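You operate a simulated robot arm through the tools that you are given. There is no shell and no other tool.

You run a simulated robot arm. Do the job below in one go: nothing can be reset, and whatever is moved stays where it is left.

JOB
Give the pink disc one full pump of glue under the spout.
Fine: leave it in the ring of the purple plate, back at LOAD, with the valve shut; no second pump, spill none, the other discs stay dry.

The check looks at the end state, three seconds after you hand in, the way a careful person would. Anything else that was tipped, shoved, dropped, spilled or broken makes it a failure.

ROBOT AND FRAMES
A 7-joint arm with a two-finger gripper, fixed in place. Base frame: the origin is at the foot of the arm, x ahead of it, y to its left, z up; the work surface is at about z = 84. Units: cm, degrees, N and s.
With the tool pointing down near the work surface it reaches from about 34 to 72 cm from the base axis. Its first joint turns from -66.0 to 66.0 degrees. Payload 2.45 kg.
Tool frame: the origin (TCP) lies between the finger pads and is the grasp point; the fingertips stand 2.6 cm ahead of it; z points along the fingers, y is the line along which they close. The gripper opens to 9.6 cm. The gripper's body begins 6.9 cm behind the TCP.
Orientation is that of the tool frame in the base frame, as [roll, pitch, yaw] about the fixed x, y, z axes, in that order (R = Rz(yaw) Ry(pitch) Rx(roll)). With the fingers straight down and closing along the base's y, the tool's x points along the base's -x, its y along +y and its z along -z.

CONTROLS
- The arm moves only by the tool play_rows. Its argument "rows" is one flat list of numbers, 7 for each row, row after row: the shift along the tool's x, y, z in units of 30 mm (1.0 is 30 mm), then the turn, a rotation vector about the tool's x, y, z in units of 8 degrees (1.0 is 8 degrees), then the finger opening in cm, from 0 to 9.6. In form: [dx, dy, dz, ax, ay, az, claw, dx, dy, dz, ax, ay, az, claw, ...]. A call has 1 to 20 rows; each row shifts and turns the commanded pose from where the row before left it, along the tool's axes as they then stand. A call with a number of a shift or a turn outside -1 to 1 is refused whole. Each row takes 0.2 s and may step no farther than 5 cm and 8.6 degrees from the row before; otherwise, or with a gripper value out of range, the whole call is refused. A pose out of reach is approached as far as the arm can. The call stops where the force on the tool passes 50 N (or 10 N more than at its start, if that is more) or the arm is blocked; 0.2 s more then pass. The fingers move at their own pace and stop on an object; they squeeze with about 29 N. The grip force told is the motor's: it shows also when the fingers shut on nothing. Time passes only in rows, and 0.2 s behind the last, so rows that do not move let the fingers close. It gives the time, the measured TCP pose, the force on the tool (base axes), the opening and the grip force at its end, in the units of the frame above (readings bear some noise), with the torque about the TCP (base axes, N m) and any sound that the robot's microphone picked up.
- Cameras (640 x 400 px; columns grow to the right, rows downward): "scene" is fixed at [14.22, -37.35, 144.6]; the picture's right is [0.94, -0.35, 0.00], its down [-0.13, -0.35, -0.93] and it looks along [0.32, 0.87, -0.38] (base axes); focal length 329 px, centre (320, 200). "wrist" rides on the gripper at [8.2, 0.3, -9.8] in the tool frame; the picture's right is [-0.04, 1.00, 0.00], its down [-0.73, -0.03, -0.68] and it looks along [-0.68, -0.03, 0.73] (tool axes); focal length 256 px, centre (320, 200). There is no depth. A picture from a camera that has moved, and an enlarged one, comes with that camera's place and axes in the base frame and with its lens.
- capture(camera): a new picture of that camera. No time passes.
- enlarge(camera, box): a new picture of the part [left, top, right, bottom] of that camera's present view, enlarged. No time passes.
- sign_off(): hands the job in; it is judged then, once.

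Nothing tells you positions but the pictures and the camera data. Unless the task says otherwise, let go and move clear before handing in.

The tools are called by a JSON object that holds its "method" and its "body". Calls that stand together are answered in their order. play_rows: Moves the arm, as the interface text tells. Its arguments: {"type":"object","properties":{"rows":{"type":"array"}},"required":["rows"]} The other tools are called the same way: capture (camera) takes a picture; enlarge (camera, box) takes an enlarged picture of a part of a camera's view; sign_off () hands the job in.

At the start:

```text
time_s: 0.0
tcp_pos: [28.96, 16.84, 125.33]
ee_rot: [-180.0, -0.1, -180.0]
wrist_force: [0.0, -0.8, 0.4]
ft_torque: [-0.01, -0.02, -0.01]
finger_gap: 9.57
finger_force: 0.1
```

scene: 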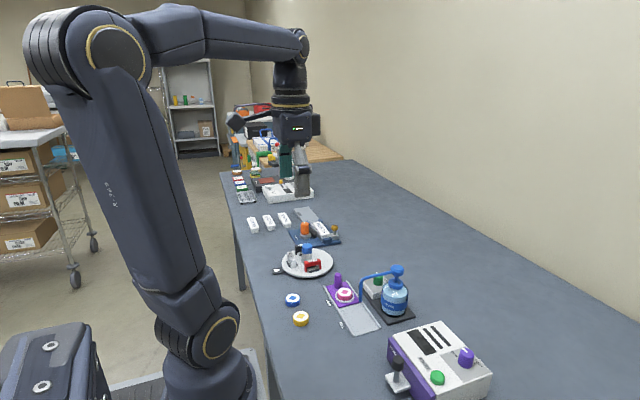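
wrist: 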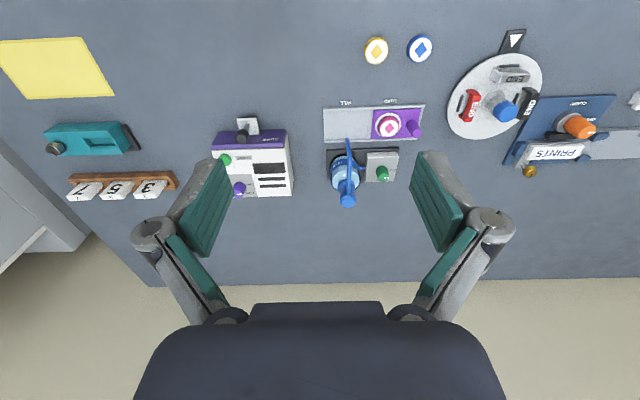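

I see a bench with a pump bottle, a purple sliding plate holding the pink disc on a track, and a few other stations. I'll look closer at the glue station before moving anything.

{"method": "enlarge", "body": {"camera": "scene", "box": [260, 240, 500, 390]}}

{"method": "enlarge", "body": {"camera": "wrist", "box": [300, 20, 460, 220]}}

{"method": "enlarge", "body": {"camera": "scene", "box": [310, 250, 430, 340]}}

```text
2.67 times, centred on (380, 315) of scene
camera zoom: at [14.22, -37.35, 144.6], right [0.94, -0.35, 0.0], down [-0.13, -0.35, -0.93], along [0.32, 0.87, -0.38], focal length 878 px, centre (160, -107)
```

zoom: 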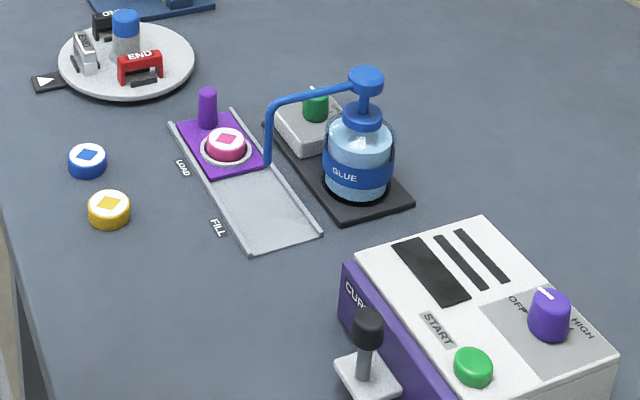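

```text
2.00 times, centred on (380, 120) of wrist
camera zoom: at [21.03, 17.2, 135.14], right [0.04, 1.0, 0.0], down [0.73, -0.03, 0.68], along [0.68, -0.03, -0.73], focal length 512 px, centre (200, 360)
```

zoom: 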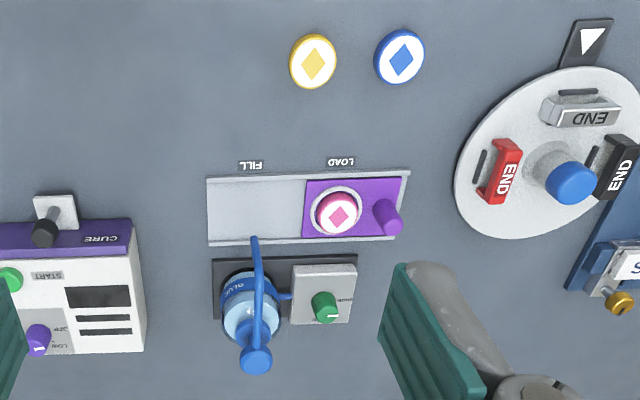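

```text
4.44 times, centred on (370, 295) of scene
camera zoom: at [14.22, -37.35, 144.6], right [0.94, -0.35, 0.0], down [-0.13, -0.35, -0.93], along [0.32, 0.87, -0.38], focal length 1464 px, centre (98, -222)
```

zoom: 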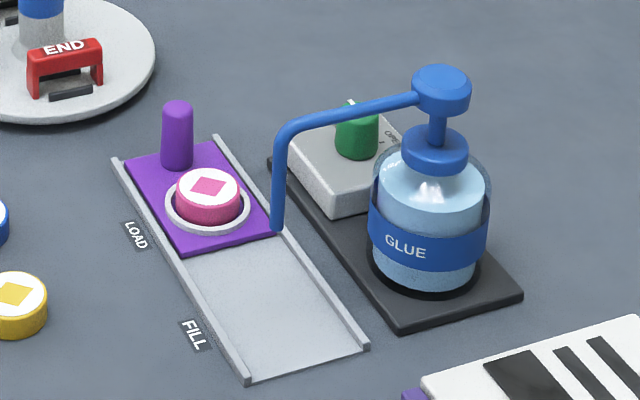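

The plate sits at LOAD around (46, 30), with its purple peg near (46, 35). The spout tip is around (46.4, 21.3, 90.7) and the pump head around (56.3, 21.3, 97.4), with a green valve knob beside the bottle. I'll move the wrist camera closer to read the valve markings.

{"method": "play_rows", "body": {"rows": [-0.29, 0.383, 0.833, 0, 0, 0, 9.6, -0.29, 0.383, 0.833, 0, 0, 0, 9.6, -0.29, 0.383, 0.833, 0, 0, 0, 9.6, -0.29, 0.383, 0.833, 0, 0, 0, 9.6, -0.29, 0.383, 0.833, 0, 0, 0, 9.6, -0.29, 0.383, 0.833, 0, 0, 0, 9.6, -0.29, 0.383, 0.833, 0, 0, 0, 9.6, -0.29, 0.383, 0.833, 0, 0, 0, 9.6]}}

```text
time_s: 1.8
tcp_pos: [36.14, 25.97, 105.37]
ee_rot: [-179.9, 0.0, 180.0]
wrist_force: [0.5, 0.5, -0.2]
ft_torque: [0.0, -0.01, -0.01]
finger_gap: 9.58
finger_force: 0.0
```

The arm is now above and in front of the glue station; I'll look at the valve, plate and pump from here.

{"method": "capture", "body": {"camera": "wrist"}}

{"method": "enlarge", "body": {"camera": "wrist", "box": [220, 100, 420, 230]}}

{"method": "enlarge", "body": {"camera": "scene", "box": [350, 260, 430, 325]}}

```text
taken
camera wrist: at [28.07, 26.29, 115.17], right [0.04, 1.0, 0.0], down [0.73, -0.03, 0.68], along [0.68, -0.03, -0.73], focal length 256 px, centre (320, 200)
```

wrist: 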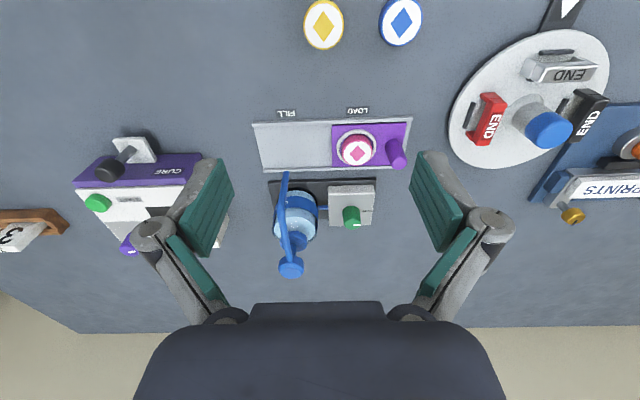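

```text
3.08 times, centred on (320, 165) of wrist
camera zoom: at [28.07, 26.29, 115.17], right [0.04, 1.0, 0.0], down [0.73, -0.03, 0.68], along [0.68, -0.03, -0.73], focal length 788 px, centre (320, 308)
```

zoom: 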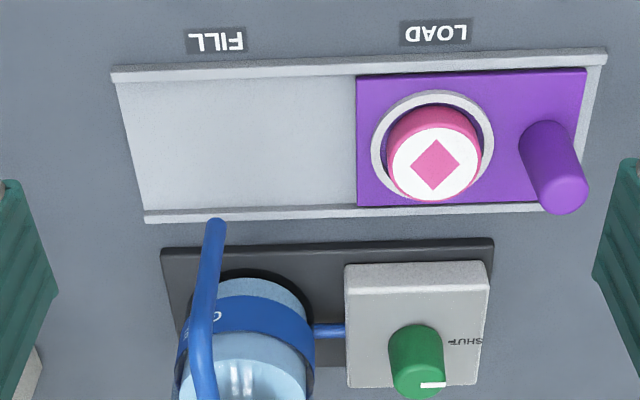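

```text
6.15 times, centred on (390, 292) of scene
camera zoom: at [14.22, -37.35, 144.6], right [0.94, -0.35, 0.0], down [-0.13, -0.35, -0.93], along [0.32, 0.87, -0.38], focal length 2027 px, centre (-111, -369)
```

zoom: 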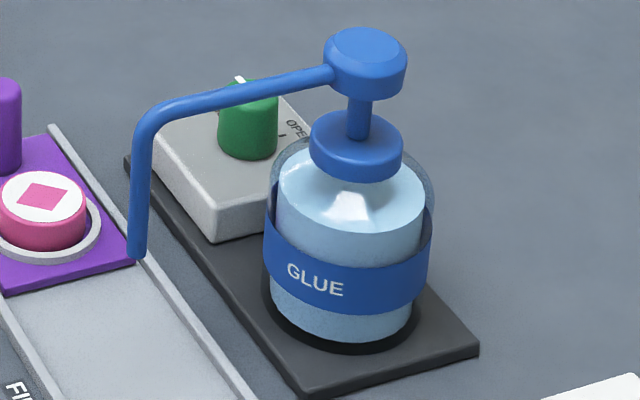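

The white pointer on the knob faces SHUT (+y side), and OPEN is on the far (+x) side, so the valve is shut now. My order will be to slide the plate to FILL, open the valve, pump once, shut the valve and slide the plate back. First I'll go above the plate's peg with the fingers turned to close along x.

{"method": "play_rows", "body": {"rows": [-0.847, 0.7525, 0, 0, 0, 0, 5, -0.847, 0.7525, 0, 0, 0, 0, 5, -0.847, 0.7525, 0, 0, 0, 0, 5, -0.847, 0.7525, 0, 0, 0, 0, 5, 0, 0, 0, 0, 0, 0.9375, 5, 0, 0, 0, 0, 0, 0.9375, 5, 0, 0, 0, 0, 0, 0.9375, 5, 0, 0, 0, 0, 0, 0.9375, 5, 0, 0, 0, 0, 0, 0.9375, 5, 0, 0, 0, 0, 0, 0.9375, 5, 0, 0, 0, 0, 0, 0.9375, 5, 0, 0, 0, 0, 0, 0.9375, 5, 0, 0, 0, 0, 0, 0.9375, 5, 0, 0, 0, 0, 0, 0.9375, 5, 0, 0, 0, 0, 0, 0.9375, 5, 0, 0, 0, 0, 0, 0.9375, 5]}}

```text
time_s: 5.2
tcp_pos: [46.26, 35.16, 105.28]
ee_rot: [180.0, 0.0, 89.9]
wrist_force: [0.9, -0.5, 0.1]
ft_torque: [0.01, 0.02, 0.01]
finger_gap: 4.99
finger_force: 0.1
```

The tool is now above the peg at yaw 90; I'll check the alignment from both cameras before descending.

{"method": "capture", "body": {"camera": "wrist"}}

{"method": "capture", "body": {"camera": "scene"}}

{"method": "enlarge", "body": {"camera": "wrist", "box": [240, 100, 400, 200]}}

```text
taken
camera wrist: at [46.65, 43.28, 115.12], right [1.0, -0.04, 0.0], down [-0.03, -0.73, 0.68], along [-0.03, -0.68, -0.73], focal length 256 px, centre (320, 200)
```

wrist: 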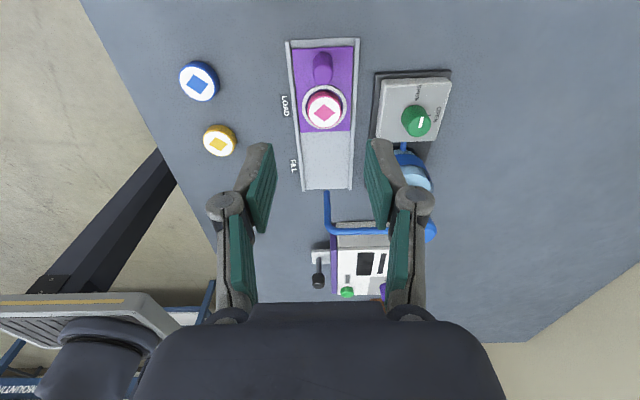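

```text
taken
```

scene: 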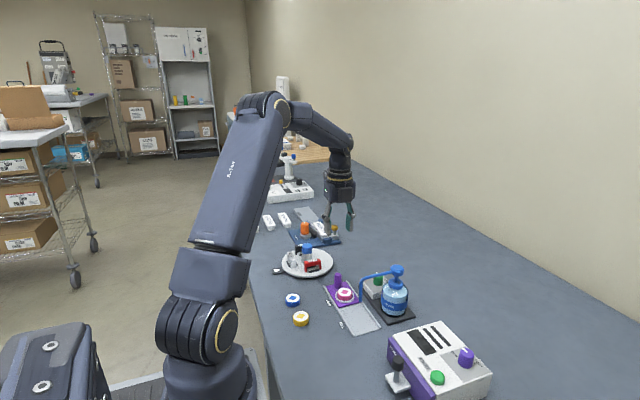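

```text
4.00 times, centred on (320, 150) of wrist
camera zoom: at [46.65, 43.28, 115.12], right [1.0, -0.04, 0.0], down [-0.03, -0.73, 0.68], along [-0.03, -0.68, -0.73], focal length 1024 px, centre (320, 400)
```

zoom: 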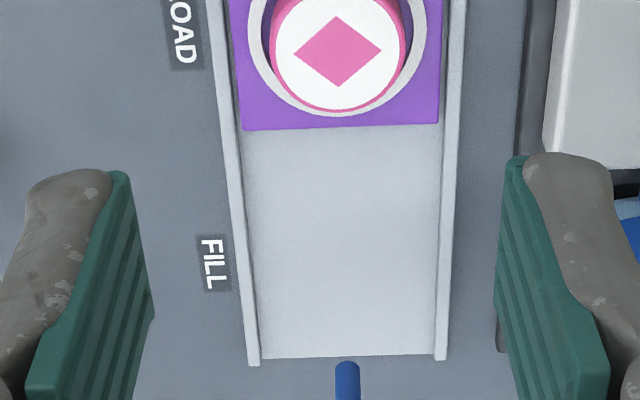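

I'll zoom in on the peg and the valve from this side.

{"method": "enlarge", "body": {"camera": "wrist", "box": [260, 30, 380, 130]}}

{"method": "enlarge", "body": {"camera": "wrist", "box": [360, 50, 460, 150]}}

{"method": "enlarge", "body": {"camera": "wrist", "box": [290, 140, 450, 260]}}

```text
4.00 times, centred on (320, 80) of wrist
camera zoom: at [46.65, 43.28, 115.12], right [1.0, -0.04, 0.0], down [-0.03, -0.73, 0.68], along [-0.03, -0.68, -0.73], focal length 1024 px, centre (320, 680)
```

zoom: 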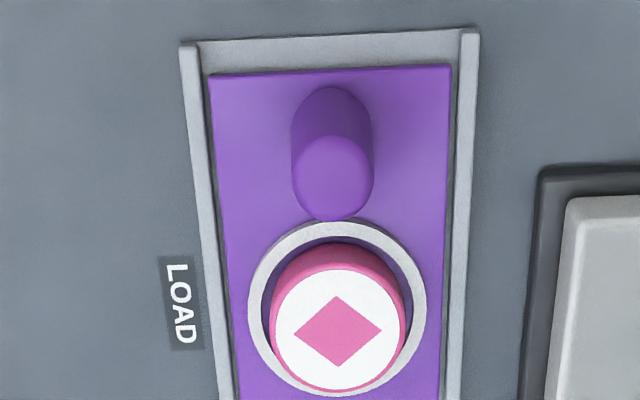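

```text
4.00 times, centred on (410, 100) of wrist
camera zoom: at [46.65, 43.28, 115.12], right [1.0, -0.04, 0.0], down [-0.03, -0.73, 0.68], along [-0.03, -0.68, -0.73], focal length 1024 px, centre (-40, 600)
```

zoom: 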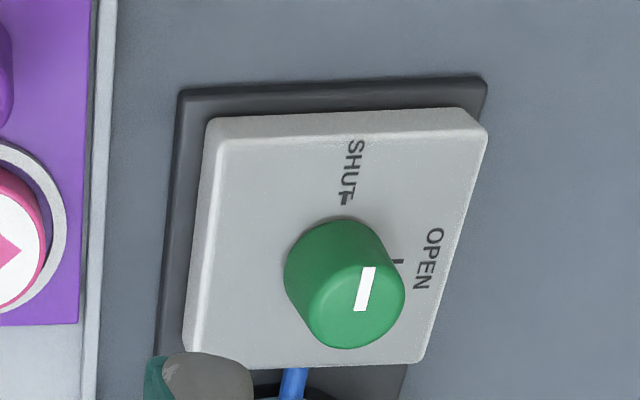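

```text
3.33 times, centred on (370, 200) of wrist
camera zoom: at [46.65, 43.28, 115.12], right [1.0, -0.04, 0.0], down [-0.03, -0.73, 0.68], along [-0.03, -0.68, -0.73], focal length 853 px, centre (153, 200)
```

zoom: 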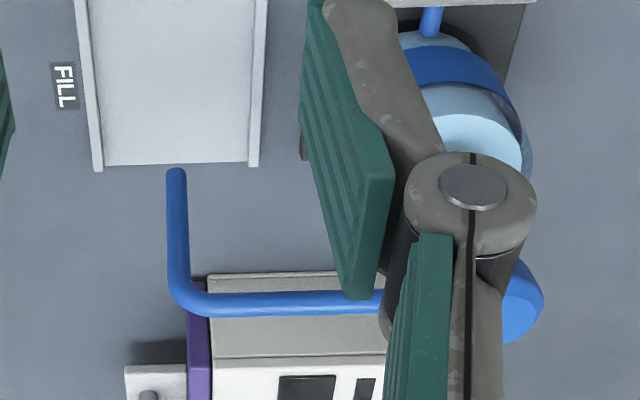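

The peg's top is around (46.55, 35.2, 89.0) and the disc is centred near (46.6, 30.4). I'll centre over the peg, narrow the fingers and descend to just above its top.

{"method": "play_rows", "body": {"rows": [0, 0.1, 0.6, 0, 0, 0, 4.0, 0, 0, 0.9, 0, 0, 0, 4.0, 0, 0, 0.9, 0, 0, 0, 4.0, 0, 0, 0.9, 0, 0, 0, 4.0, 0, 0, 0.6, 0, 0, 0, 4.0]}}

{"method": "capture", "body": {"camera": "wrist"}}

{"method": "enlarge", "body": {"camera": "scene", "box": [290, 240, 430, 340]}}

```text
time_s: 6.4
tcp_pos: [46.2, 34.94, 93.76]
ee_rot: [-180.0, 0.1, 90.0]
wrist_force: [-0.1, -0.3, -0.3]
ft_torque: [0.01, 0.01, 0.03]
finger_gap: 3.99
finger_force: 0.2
```

```text
taken
camera wrist: at [46.71, 43.11, 103.54], right [1.0, -0.04, 0.0], down [-0.03, -0.73, 0.68], along [-0.03, -0.68, -0.73], focal length 256 px, centre (320, 200)
```

wrist: 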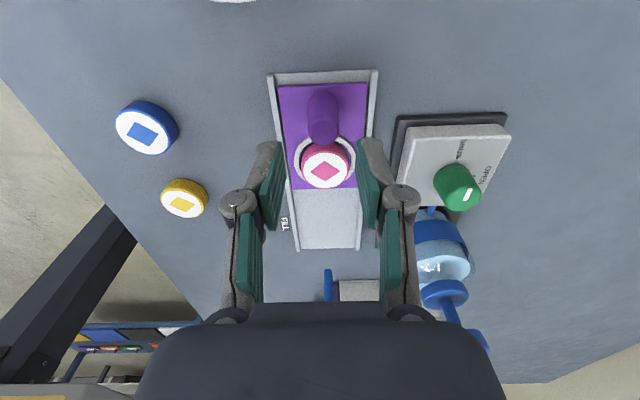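

```text
4.00 times, centred on (360, 290) of scene
camera zoom: at [14.22, -37.35, 144.6], right [0.94, -0.35, 0.0], down [-0.13, -0.35, -0.93], along [0.32, 0.87, -0.38], focal length 1317 px, centre (160, -160)
```

zoom: 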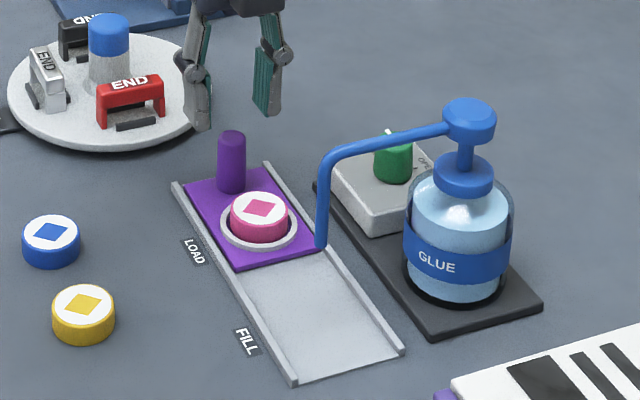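

The fingers straddle the peg well, with a slight correction of +0.15 in x and +0.2 in y needed. I'll lower around the peg without closing yet.

{"method": "play_rows", "body": {"rows": [0.067, 0.05, 0.4, 0, 0, 0, 4.0, 0, 0, 0.5, 0, 0, 0, 4.0, 0, 0, 0.5, 0, 0, 0, 4.0, 0, 0, 0.33, 0, 0, 0, 4.0]}}

{"method": "capture", "body": {"camera": "wrist"}}

{"method": "enlarge", "body": {"camera": "scene", "box": [290, 240, 430, 340]}}

```text
time_s: 7.4
tcp_pos: [46.69, 35.35, 88.4]
ee_rot: [179.9, 0.0, 90.0]
wrist_force: [0.4, -0.2, -0.2]
ft_torque: [0.01, -0.03, -0.03]
finger_gap: 4.0
finger_force: 0.0
```

```text
taken
camera wrist: at [47.03, 43.51, 98.21], right [1.0, -0.04, 0.0], down [-0.03, -0.73, 0.68], along [-0.03, -0.68, -0.73], focal length 256 px, centre (320, 200)
```

wrist: 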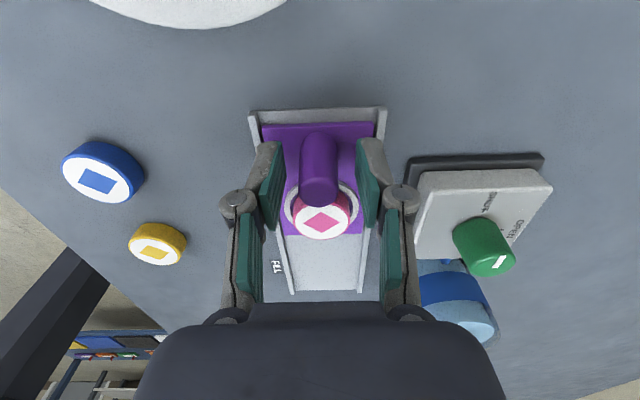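

```text
4.00 times, centred on (360, 290) of scene
camera zoom: at [14.22, -37.35, 144.6], right [0.94, -0.35, 0.0], down [-0.13, -0.35, -0.93], along [0.32, 0.87, -0.38], focal length 1317 px, centre (160, -160)
```

zoom: 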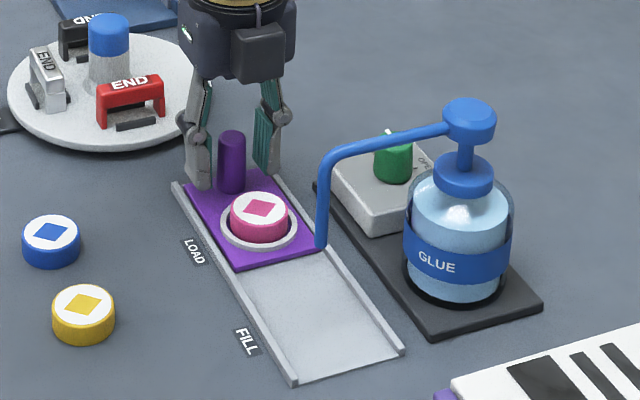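

The fingers are around the peg and clear of it. I notice a block on the gripper's front, so I'll check its size against the spout before sliding.

{"method": "enlarge", "body": {"camera": "scene", "box": [300, 180, 420, 300]}}

{"method": "capture", "body": {"camera": "scene"}}

```text
3.33 times, centred on (360, 240) of scene
camera zoom: at [14.22, -37.35, 144.6], right [0.94, -0.35, 0.0], down [-0.13, -0.35, -0.93], along [0.32, 0.87, -0.38], focal length 1098 px, centre (187, 67)
```

zoom: 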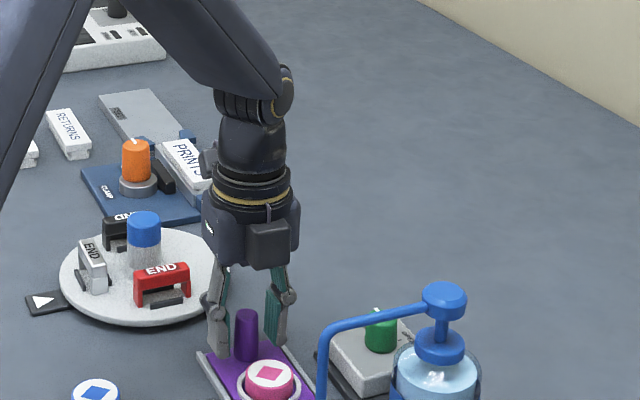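

```text
taken
```

scene: 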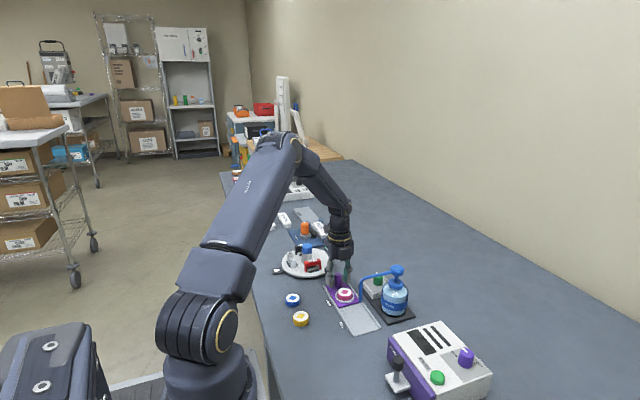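

A connector block sticks out about 5 cm on the gripper's –y side, low enough to hit the spout elbow at FILL. I'll raise slightly and tilt the tool 20° so its body leans away toward +y, then recheck.

{"method": "play_rows", "body": {"rows": [0, 0, -0.22, 0, 0, 0, 4.0, 0, 0, 0, 0, -0.625, 0, 4.0, 0, 0, 0, 0, -0.625, 0, 4.0, 0, 0, 0, 0, -0.625, 0, 4.0, 0, 0, 0, 0, -0.625, 0, 4.0]}}

{"method": "capture", "body": {"camera": "wrist"}}

{"method": "enlarge", "body": {"camera": "scene", "box": [300, 180, 420, 300]}}

{"method": "enlarge", "body": {"camera": "scene", "box": [300, 250, 400, 320]}}

```text
time_s: 8.6
tcp_pos: [46.55, 35.29, 89.07]
ee_rot: [180.0, 20.1, 90.0]
wrist_force: [-0.3, 0.1, -0.1]
ft_torque: [0.03, 0.04, 0.02]
finger_gap: 3.96
finger_force: 0.1
```

```text
taken
camera wrist: at [47.05, 46.31, 95.48], right [1.0, -0.04, 0.01], down [-0.03, -0.46, 0.89], along [-0.03, -0.89, -0.46], focal length 256 px, centre (320, 200)
```

wrist: 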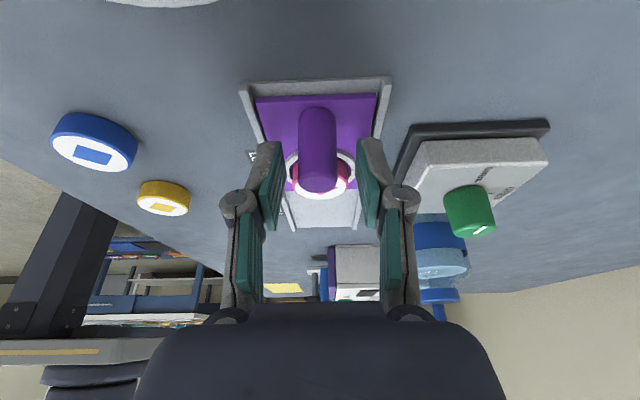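

```text
3.33 times, centred on (360, 240) of scene
camera zoom: at [14.22, -37.35, 144.6], right [0.94, -0.35, 0.0], down [-0.13, -0.35, -0.93], along [0.32, 0.87, -0.38], focal length 1098 px, centre (187, 67)
```

zoom: 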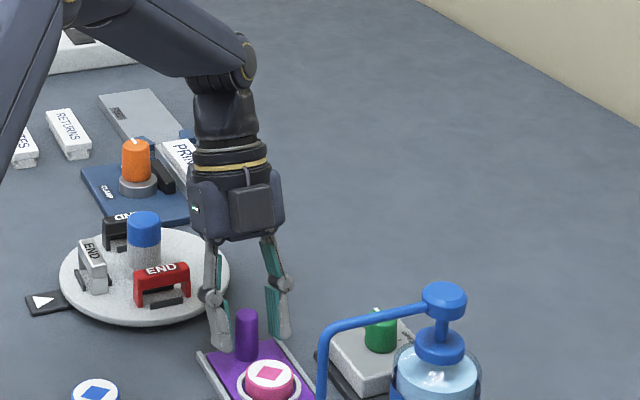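

```text
5.71 times, centred on (350, 285) of scene
camera zoom: at [14.22, -37.35, 144.6], right [0.94, -0.35, 0.0], down [-0.13, -0.35, -0.93], along [0.32, 0.87, -0.38], focal length 1882 px, centre (149, -286)
```

zoom: 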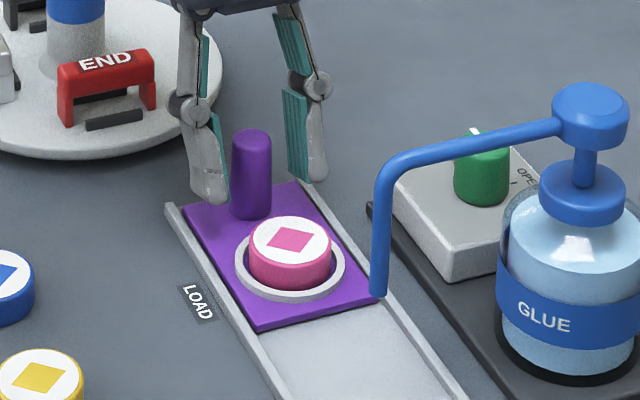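

Now the block is well above and behind where the spout would be, and the fingers straddle the peg. I'll close on the peg without moving.

{"method": "play_rows", "body": {"rows": [0, 0, 0, 0, 0, 0, 3.0, 0, 0, 0, 0, 0, 0, 2.4, 0, 0, 0, 0, 0, 0, 1.5, 0, 0, 0, 0, 0, 0, 1.0, 0, 0, 0, 0, 0, 0, 1.0]}}

{"method": "enlarge", "body": {"camera": "scene", "box": [300, 250, 400, 320]}}

{"method": "capture", "body": {"camera": "wrist"}}

```text
time_s: 9.8
tcp_pos: [46.48, 35.29, 89.03]
ee_rot: [-179.8, 20.0, 90.1]
wrist_force: [-10.4, -1.6, 3.6]
ft_torque: [-0.36, 0.3, 0.03]
finger_gap: 2.06
finger_force: 45.1
```

```text
5.71 times, centred on (350, 285) of scene
camera zoom: at [14.18, -37.36, 144.61], right [0.94, -0.35, 0.0], down [-0.13, -0.35, -0.93], along [0.32, 0.87, -0.38], focal length 1882 px, centre (149, -286)
```

zoom: 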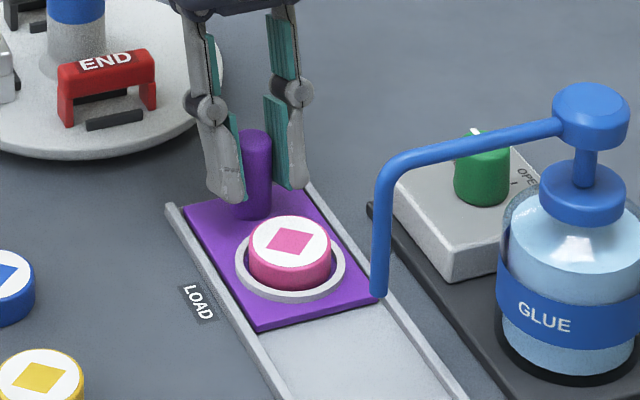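

```text
taken
camera wrist: at [46.97, 46.3, 95.45], right [1.0, -0.04, 0.01], down [-0.03, -0.46, 0.89], along [-0.03, -0.89, -0.46], focal length 256 px, centre (320, 200)
```

wrist: 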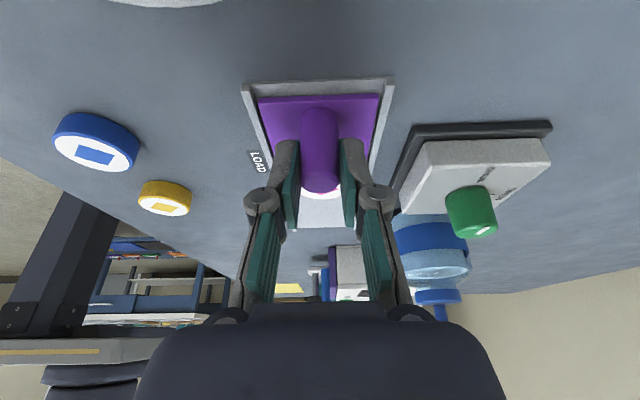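

I have the peg with about 10 N of sideways preload. I'll relieve that and slide the plate slowly the first 1.5 cm toward FILL, watching the force.

{"method": "play_rows", "body": {"rows": [0, -0.025, 0, 0, 0, 0, 1.0, -0.0783, 0, 0.0285, 0, 0, 0, 1.0, -0.1566, 0, 0.057, 0, 0, 0, 1.0, -0.235, 0, 0.0855, 0, 0, 0, 1.0]}}

{"method": "enlarge", "body": {"camera": "scene", "box": [300, 250, 400, 320]}}

```text
time_s: 10.8
tcp_pos: [46.51, 33.8, 89.06]
ee_rot: [-180.0, 19.9, 89.9]
wrist_force: [-1.3, -0.1, -18.8]
ft_torque: [0.36, 0.01, -0.01]
finger_gap: 2.08
finger_force: 45.1
```

```text
5.71 times, centred on (350, 285) of scene
camera zoom: at [14.25, -37.33, 144.61], right [0.94, -0.35, 0.0], down [-0.13, -0.35, -0.93], along [0.32, 0.87, -0.38], focal length 1882 px, centre (149, -286)
```

zoom: 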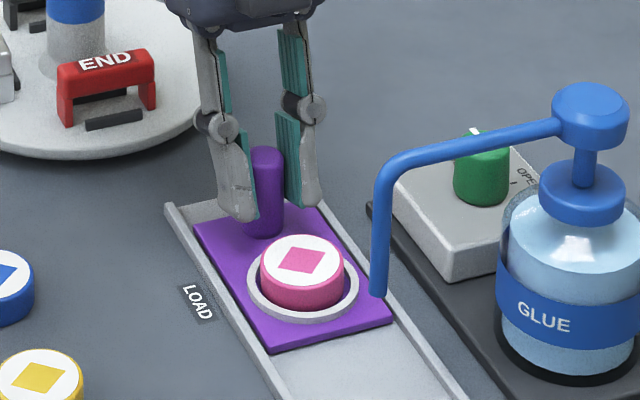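

The plate slides; there's an 18.8 N upward pull on the peg that I'll relax by lowering about 1 mm, then continue.

{"method": "play_rows", "body": {"rows": [0.0114, 0, 0.0313, 0, 0, 0, 1.0, 0, 0, 0, 0, 0, 0, 1.0]}}

```text
time_s: 11.4
tcp_pos: [46.51, 33.78, 89.11]
ee_rot: [180.0, 20.1, 90.0]
wrist_force: [-1.4, -0.2, -15.2]
ft_torque: [0.3, 0.04, -0.09]
finger_gap: 2.07
finger_force: 45.7
```

The pull eased only a little, so I'll lower slightly more and check again.

{"method": "play_rows", "body": {"rows": [0.0228, 0, 0.0626, 0, 0, 0, 1.0, 0, 0, 0, 0, 0, 0, 1.0]}}

```text
time_s: 12.0
tcp_pos: [46.55, 33.85, 88.92]
ee_rot: [179.9, 20.0, 90.1]
wrist_force: [-6.3, -0.5, 16.2]
ft_torque: [-0.83, 0.27, -0.03]
finger_gap: 2.05
finger_force: 45.1
```

That overshot slightly, so I'll back off 1 mm and continue sliding toward FILL by about 5 cm.

{"method": "play_rows", "body": {"rows": [-0.0114, 0, -0.0313, 0, 0, 0, 1.0, -0.1566, 0, 0.057, 0, 0, 0, 1.0, -0.235, 0, 0.0855, 0, 0, 0, 1.0, -0.235, 0, 0.0855, 0, 0, 0, 1.0, -0.235, 0, 0.0855, 0, 0, 0, 1.0, -0.235, 0, 0.0855, 0, 0, 0, 1.0, -0.235, 0, 0.0855, 0, 0, 0, 1.0, -0.1566, 0, 0.057, 0, 0, 0, 1.0]}}

{"method": "enlarge", "body": {"camera": "scene", "box": [310, 230, 430, 320]}}

{"method": "capture", "body": {"camera": "wrist"}}

```text
time_s: 13.8
tcp_pos: [46.49, 29.06, 89.07]
ee_rot: [-180.0, 20.0, 90.0]
wrist_force: [-13.3, 0.0, 39.1]
ft_torque: [0.25, 0.41, -0.01]
finger_gap: 2.08
finger_force: 44.5
```

```text
4.44 times, centred on (370, 275) of scene
camera zoom: at [14.13, -37.39, 144.6], right [0.94, -0.35, 0.0], down [-0.13, -0.35, -0.93], along [0.32, 0.87, -0.38], focal length 1464 px, centre (98, -133)
```

zoom: 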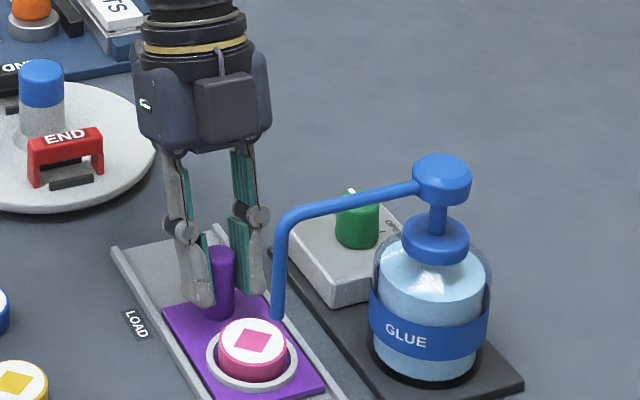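

```text
taken
camera wrist: at [46.96, 40.04, 95.44], right [1.0, -0.04, 0.01], down [-0.03, -0.46, 0.89], along [-0.03, -0.89, -0.46], focal length 256 px, centre (320, 200)
```

wrist: 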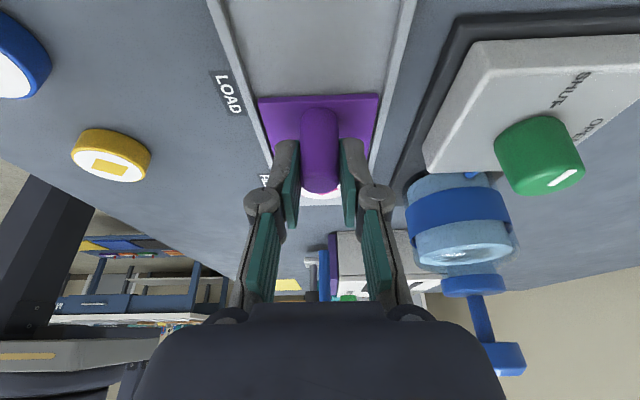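

The plate is about 6.2 cm along, with the gripper body well clear of the spout. I'll relieve the 39 N downward press first.

{"method": "play_rows", "body": {"rows": [-0.0228, 0.0, -0.0626, 0, 0, 0, 1.0, 0, 0, 0, 0, 0, 0, 1.0]}}

```text
time_s: 14.4
tcp_pos: [46.45, 29.01, 89.06]
ee_rot: [-179.9, 20.1, 90.1]
wrist_force: [-7.7, -0.7, 7.8]
ft_torque: [0.61, 0.12, 0.03]
finger_gap: 2.08
finger_force: 44.7
```

Force is back to about 8 N. I'll slide the next 2.6 cm toward FILL and check the alignment of the disc under the spout.

{"method": "play_rows", "body": {"rows": [-0.1595, -0.005, 0.049, 0, 0, 0, 1.0, -0.2378, -0.005, 0.0777, 0, 0, 0, 1.0, -0.2378, 0, 0.0777, 0, 0, 0, 1.0, -0.1908, 0, 0.0605, 0, 0, 0, 1.0, 0, 0, 0, 0, 0, 0, 1.0]}}

{"method": "enlarge", "body": {"camera": "scene", "box": [310, 250, 430, 340]}}

{"method": "capture", "body": {"camera": "wrist"}}

```text
time_s: 15.6
tcp_pos: [46.5, 26.42, 89.04]
ee_rot: [-179.9, 20.0, 90.0]
wrist_force: [6.0, -2.1, -37.1]
ft_torque: [0.15, -0.16, 0.0]
finger_gap: 2.07
finger_force: 45.6
```

```text
4.44 times, centred on (370, 295) of scene
camera zoom: at [14.29, -37.33, 144.61], right [0.94, -0.35, 0.0], down [-0.13, -0.35, -0.93], along [0.32, 0.87, -0.38], focal length 1464 px, centre (98, -222)
```

zoom: 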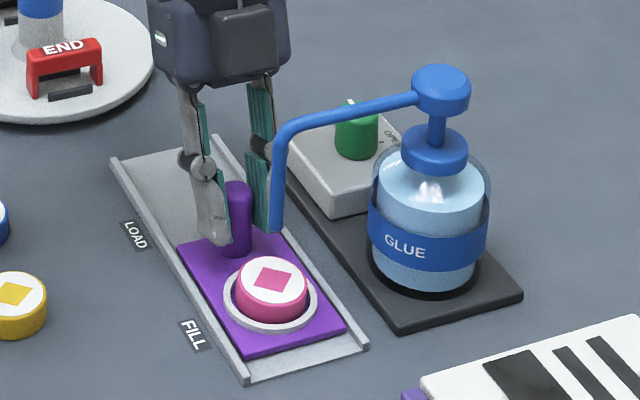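

```text
taken
camera wrist: at [46.97, 37.49, 95.44], right [1.0, -0.04, 0.01], down [-0.03, -0.46, 0.89], along [-0.03, -0.89, -0.46], focal length 256 px, centre (320, 200)
```

wrist: 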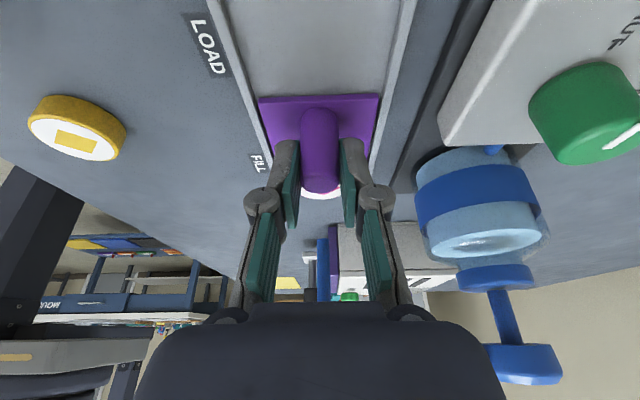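

The disc is now about under the spout (around y = 21.5 against the spout's 21.4). I'll relax the vertical pull and nudge another ~1 mm.

{"method": "play_rows", "body": {"rows": [0.0228, 0.005, 0.0626, 0, 0, 0, 1.0, -0.0376, 0, 0.0137, 0, 0, 0, 1.0, 0, 0, 0, 0, 0, 0, 1.0]}}

{"method": "enlarge", "body": {"camera": "scene", "box": [340, 270, 400, 335]}}

```text
time_s: 16.4
tcp_pos: [46.46, 26.47, 89.07]
ee_rot: [180.0, 19.9, 90.0]
wrist_force: [0.7, -1.5, -5.3]
ft_torque: [-0.96, 0.03, 0.01]
finger_gap: 2.05
finger_force: 45.4
```

```text
6.15 times, centred on (370, 302) of scene
camera zoom: at [14.23, -37.35, 144.6], right [0.94, -0.35, 0.0], down [-0.13, -0.35, -0.93], along [0.32, 0.87, -0.38], focal length 2027 px, centre (12, -431)
```

zoom: 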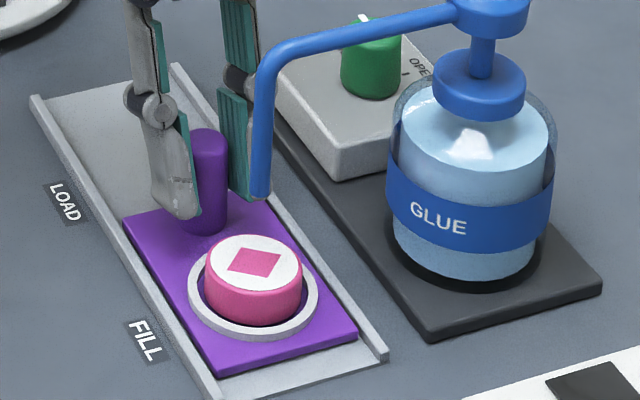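

The disc's lateral alignment with the spout looks right, and total travel is about 8.9–9.0 cm, matching the LOAD–FILL spacing. I'll release the peg, back out along the tool axis and level the tool.

{"method": "play_rows", "body": {"rows": [0, 0, 0, 0, 0, 0, 2.6, 0, 0, 0, 0, 0, 0, 3.4, 0, 0, 0, 0, 0, 0, 4.0, 0, 0, 0, 0, 0, 0, 4.0, 0, 0, -0.4, 0, 0, 0, 4.0, 0, 0, -0.8, 0, 0, 0, 4.0, 0, 0, -0.8, 0, 0, 0, 4.0, 0, 0, -0.8, 0, 0, 0, 4.0, 0, 0, -0.8, 0, 0, 0, 4.0, 0, 0, 0, 0, 0.625, 0, 4.0, 0, 0, 0, 0, 0.625, 0, 4.0, 0, 0, 0, 0, 0.625, 0, 4.0, 0, 0, 0, 0, 0.625, 0, 4.0]}}

{"method": "capture", "body": {"camera": "wrist"}}

{"method": "enlarge", "body": {"camera": "scene", "box": [310, 250, 430, 340]}}

```text
time_s: 19.2
tcp_pos: [46.47, 30.09, 99.16]
ee_rot: [179.9, -0.1, 90.0]
wrist_force: [0.1, 0.0, -0.1]
ft_torque: [0.0, 0.04, -0.02]
finger_gap: 3.99
finger_force: 0.1
```

```text
taken
camera wrist: at [46.97, 38.16, 108.95], right [1.0, -0.04, 0.0], down [-0.03, -0.73, 0.68], along [-0.03, -0.68, -0.74], focal length 256 px, centre (320, 200)
```

wrist: 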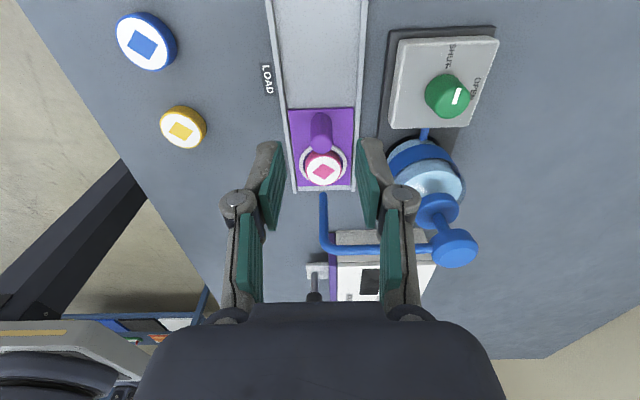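

```text
4.44 times, centred on (370, 295) of scene
camera zoom: at [14.22, -37.35, 144.6], right [0.94, -0.35, 0.0], down [-0.13, -0.35, -0.93], along [0.32, 0.87, -0.38], focal length 1464 px, centre (98, -222)
```

zoom: 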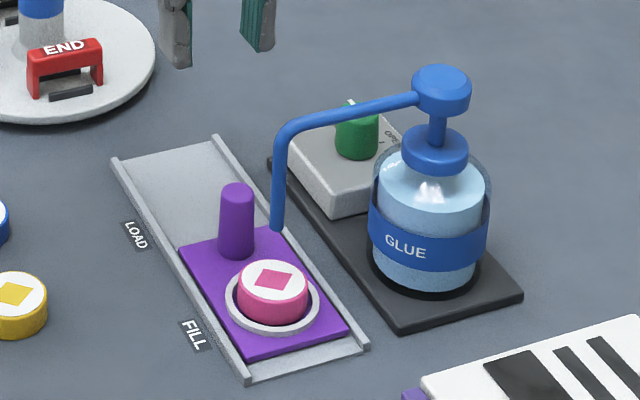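

The plate is sitting at FILL with the disc still in its ring. I'll rise, turn back to yaw 180 and view the station squarely to verify the disc is under the spout.

{"method": "play_rows", "body": {"rows": [0, 0, -1.0, 0, 0, 0, 5, 0, 0, -1.0, 0, 0, 0, 5, 0, 0, 0, 0, 0, -0.9375, 5, 0, 0, 0, 0, 0, -0.9375, 5, 0, 0, 0, 0, 0, -0.9375, 5, 0, 0, 0, 0, 0, -0.9375, 5, 0, 0, 0, 0, 0, -0.9375, 5, 0, 0, 0, 0, 0, -0.9375, 5, 0, 0, 0, 0, 0, -0.9375, 5, 0, 0, 0, 0, 0, -0.9375, 5, 0, 0, 0, 0, 0, -0.9375, 5, 0, 0, 0, 0, 0, -0.9375, 5, 0, 0, 0, 0, 0, -0.9375, 5, 0, 0, 0, 0, 0, -0.9375, 5, 0.875, -0.4, 0, 0, 0, 0, 5, 0.875, -0.4, 0, 0, 0, 0, 5, 0.875, -0.4, 0, 0, 0, 0, 5, 0.875, -0.4, 0, 0, 0, 0, 5]}}

{"method": "enlarge", "body": {"camera": "wrist", "box": [220, 90, 420, 290]}}

{"method": "enlarge", "body": {"camera": "wrist", "box": [260, 100, 360, 200]}}

```text
time_s: 23.0
tcp_pos: [35.78, 25.2, 105.05]
ee_rot: [179.9, 0.0, 179.9]
wrist_force: [-0.9, 0.4, 1.0]
ft_torque: [0.02, -0.01, -0.02]
finger_gap: 5.0
finger_force: 0.0
```

```text
2.00 times, centred on (320, 190) of wrist
camera zoom: at [27.84, 25.51, 114.91], right [0.04, 1.0, 0.0], down [0.73, -0.03, 0.68], along [0.68, -0.03, -0.73], focal length 512 px, centre (320, 220)
```

zoom: 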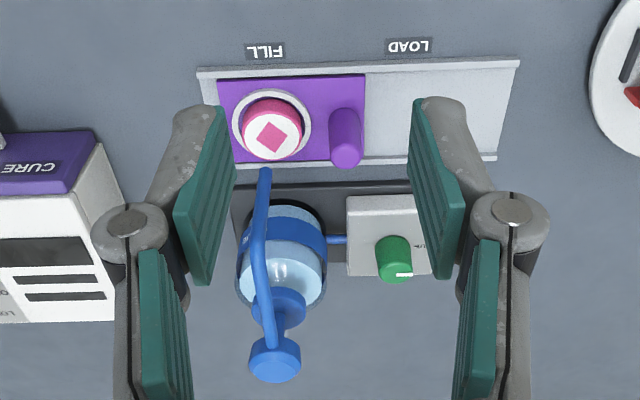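

```text
4.00 times, centred on (310, 150) of wrist
camera zoom: at [27.84, 25.51, 114.91], right [0.04, 1.0, 0.0], down [0.73, -0.03, 0.68], along [0.68, -0.03, -0.73], focal length 1024 px, centre (360, 400)
```

zoom: 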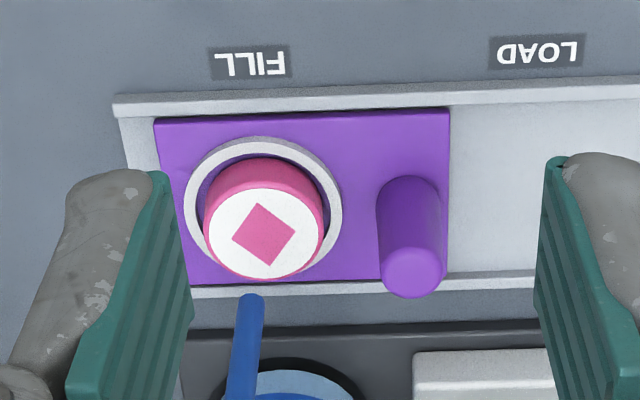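

The disc is within about 1 mm of the spout and the FILL mark. Next is the valve: the knob is at about (56.55, 29.97), top z ≈ 89.8, so I'll move above it with the fingers closing along y.

{"method": "play_rows", "body": {"rows": [-0.979, 0.227, 0, 0, 0, 0, 5, -0.979, 0.227, 0, 0, 0, 0, 5, -0.979, 0.227, 0, 0, 0, 0, 5, -0.979, 0.227, 0, 0, 0, 0, 5, -0.979, 0.227, 0, 0, 0, 0, 5, -0.979, 0.227, 0, 0, 0, 0, 5, -0.979, 0.227, 0, 0, 0, 0, 5, 0, 0, 0.8, 0, 0, 0, 5, 0, 0, 0.8, 0, 0, 0, 5, 0, 0, 0.8, 0, 0, 0, 5, 0, 0, 0, 0, 0, 0, 5]}}

{"method": "capture", "body": {"camera": "wrist"}}

{"method": "enlarge", "body": {"camera": "scene", "box": [320, 220, 440, 330]}}

```text
time_s: 25.4
tcp_pos: [56.65, 29.97, 98.07]
ee_rot: [180.0, -0.1, -179.9]
wrist_force: [-0.1, -0.7, 0.1]
ft_torque: [0.02, 0.04, 0.01]
finger_gap: 5.05
finger_force: 0.1
```

```text
taken
camera wrist: at [48.67, 30.24, 107.91], right [0.04, 1.0, 0.0], down [0.73, -0.03, 0.68], along [0.68, -0.03, -0.73], focal length 256 px, centre (320, 200)
```

wrist: 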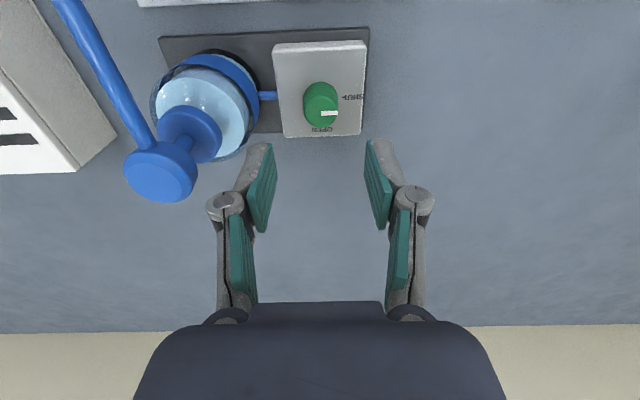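

```text
3.64 times, centred on (380, 275) of scene
camera zoom: at [14.22, -37.35, 144.6], right [0.94, -0.35, 0.0], down [-0.13, -0.35, -0.93], along [0.32, 0.87, -0.38], focal length 1198 px, centre (102, -73)
```

zoom: 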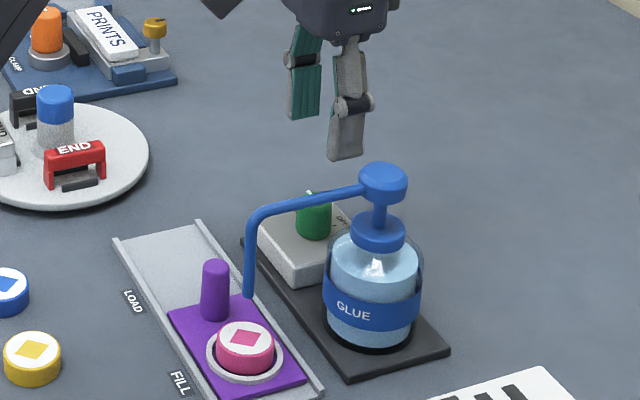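

I'll zoom in to refine the knob's position relative to the fingers.

{"method": "enlarge", "body": {"camera": "wrist", "box": [260, 30, 380, 150]}}

```text
3.33 times, centred on (320, 90) of wrist
camera zoom: at [48.67, 30.24, 107.91], right [0.04, 1.0, 0.0], down [0.73, -0.03, 0.68], along [0.68, -0.03, -0.73], focal length 853 px, centre (320, 567)
```

zoom: 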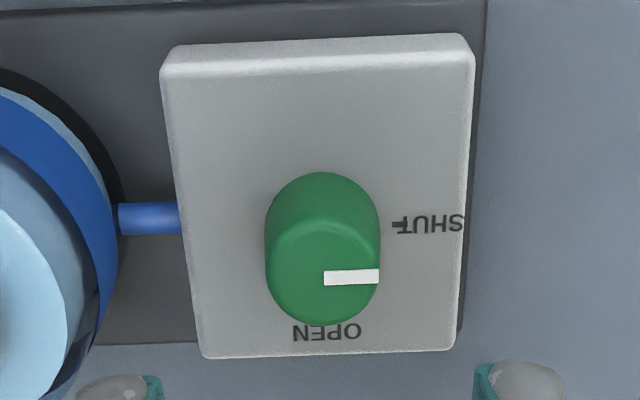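

The knob is centred between the fingers within a millimetre. I'll descend so the tips end about 0.6 cm above the valve box, fingers open 5 cm.

{"method": "play_rows", "body": {"rows": [0.033, 0.01, 0.8, 0, 0, 0, 5, 0, 0, 0.8, 0, 0, 0, 5, 0, 0, 0.6, 0, 0, 0, 5, 0, 0, 0.36, 0, 0, 0, 5]}}

{"method": "capture", "body": {"camera": "wrist"}}

{"method": "enlarge", "body": {"camera": "scene", "box": [330, 230, 430, 320]}}

```text
time_s: 26.4
tcp_pos: [56.55, 29.97, 90.15]
ee_rot: [179.9, 0.0, 179.9]
wrist_force: [0.4, 0.1, 0.8]
ft_torque: [0.0, 0.0, 0.01]
finger_gap: 5.0
finger_force: 0.0
```

```text
taken
camera wrist: at [48.51, 30.23, 99.91], right [0.04, 1.0, 0.0], down [0.73, -0.03, 0.68], along [0.68, -0.03, -0.73], focal length 256 px, centre (320, 200)
```

wrist: 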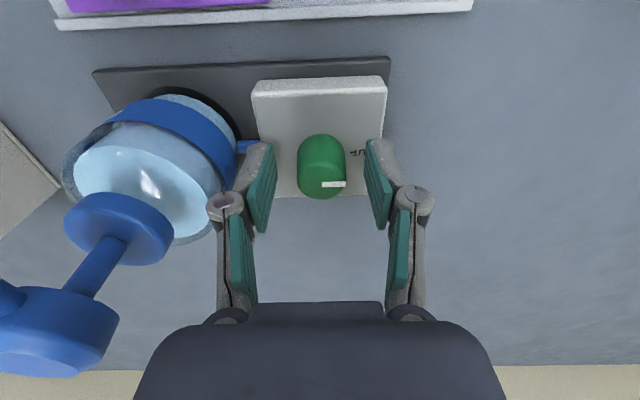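

```text
4.44 times, centred on (380, 275) of scene
camera zoom: at [14.22, -37.35, 144.6], right [0.94, -0.35, 0.0], down [-0.13, -0.35, -0.93], along [0.32, 0.87, -0.38], focal length 1464 px, centre (53, -133)
```

zoom: 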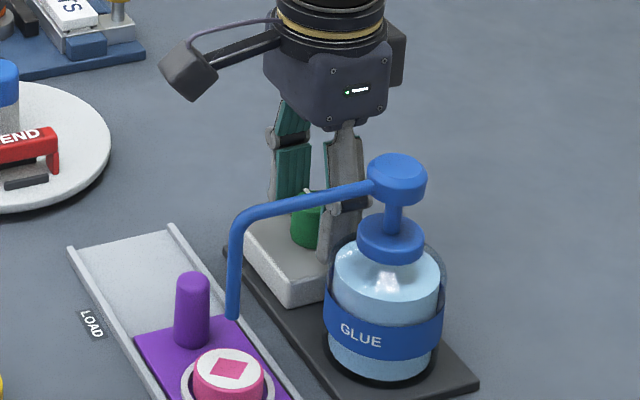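

The fingers straddle the knob cleanly. I'll close on it without moving and check the side load.

{"method": "play_rows", "body": {"rows": [0, 0, 0, 0, 0, 0, 4.0, 0, 0, 0, 0, 0, 0, 3.0, 0, 0, 0, 0, 0, 0, 2.0, 0, 0, 0, 0, 0, 0, 1.0, 0, 0, 0, 0, 0, 0, 1.0]}}

{"method": "capture", "body": {"camera": "wrist"}}

```text
time_s: 27.6
tcp_pos: [56.48, 30.02, 90.14]
ee_rot: [179.9, 0.0, -179.9]
wrist_force: [1.8, 5.9, -2.7]
ft_torque: [0.16, -0.19, -0.01]
finger_gap: 2.68
finger_force: 44.6
```

```text
taken
camera wrist: at [48.51, 30.28, 99.92], right [0.04, 1.0, 0.0], down [0.73, -0.03, 0.68], along [0.68, -0.03, -0.73], focal length 256 px, centre (320, 200)
```

wrist: 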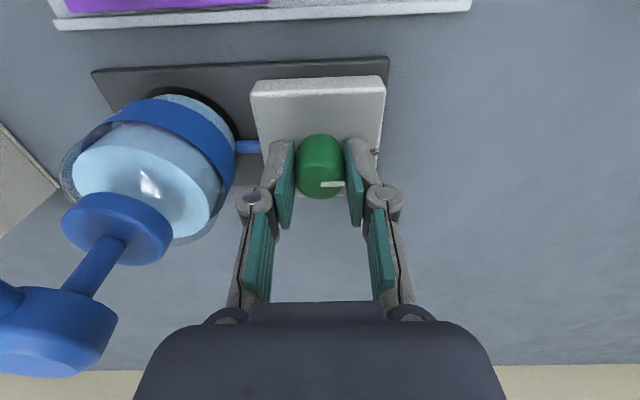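

The knob is held (2.7 cm wide). I'll turn it clockwise (from SHUT toward OPEN) by the first 30° and check loads.

{"method": "play_rows", "body": {"rows": [0, 0.013, 0, 0, 0, 0, 1.0, 0, 0, 0, 0, 0, 0.9375, 1.0, 0, 0, 0, 0, 0, 0.9375, 1.0, 0, 0, 0, 0, 0, 0.9375, 1.0, 0, 0, 0, 0, 0, 0.9375, 1.0]}}

{"method": "capture", "body": {"camera": "wrist"}}

```text
time_s: 28.8
tcp_pos: [56.55, 30.02, 90.11]
ee_rot: [-179.9, 0.1, 149.8]
wrist_force: [12.0, 1.0, -25.8]
ft_torque: [0.31, 0.24, 0.04]
finger_gap: 2.69
finger_force: 45.3
```

```text
taken
camera wrist: at [49.81, 34.42, 99.94], right [0.54, 0.84, 0.0], down [0.62, -0.39, 0.68], along [0.57, -0.37, -0.73], focal length 256 px, centre (320, 200)
```

wrist: 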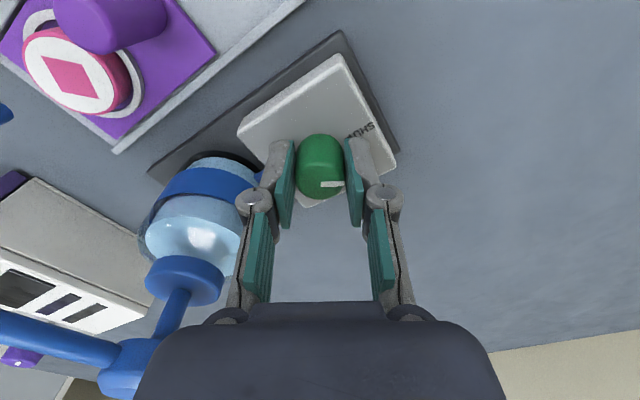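

The knob turns with the gripper. I'll relieve the built-up pull and continue another 30°.

{"method": "play_rows", "body": {"rows": [-0.023, 0.013, 0.05, 0, 0, 0, 1.0, 0, 0, 0, 0, 0, 0.9375, 1.0, 0, 0, 0, 0, 0, 0.9375, 1.0, 0, 0, 0, 0, 0, 0.9375, 1.0, 0, 0, 0, 0, 0, 0.9375, 1.0]}}

```text
time_s: 30.0
tcp_pos: [56.46, 30.0, 90.11]
ee_rot: [-179.8, 0.0, 119.9]
wrist_force: [-10.5, -15.8, 4.5]
ft_torque: [0.3, 0.73, -0.01]
finger_gap: 2.7
finger_force: 44.5
```

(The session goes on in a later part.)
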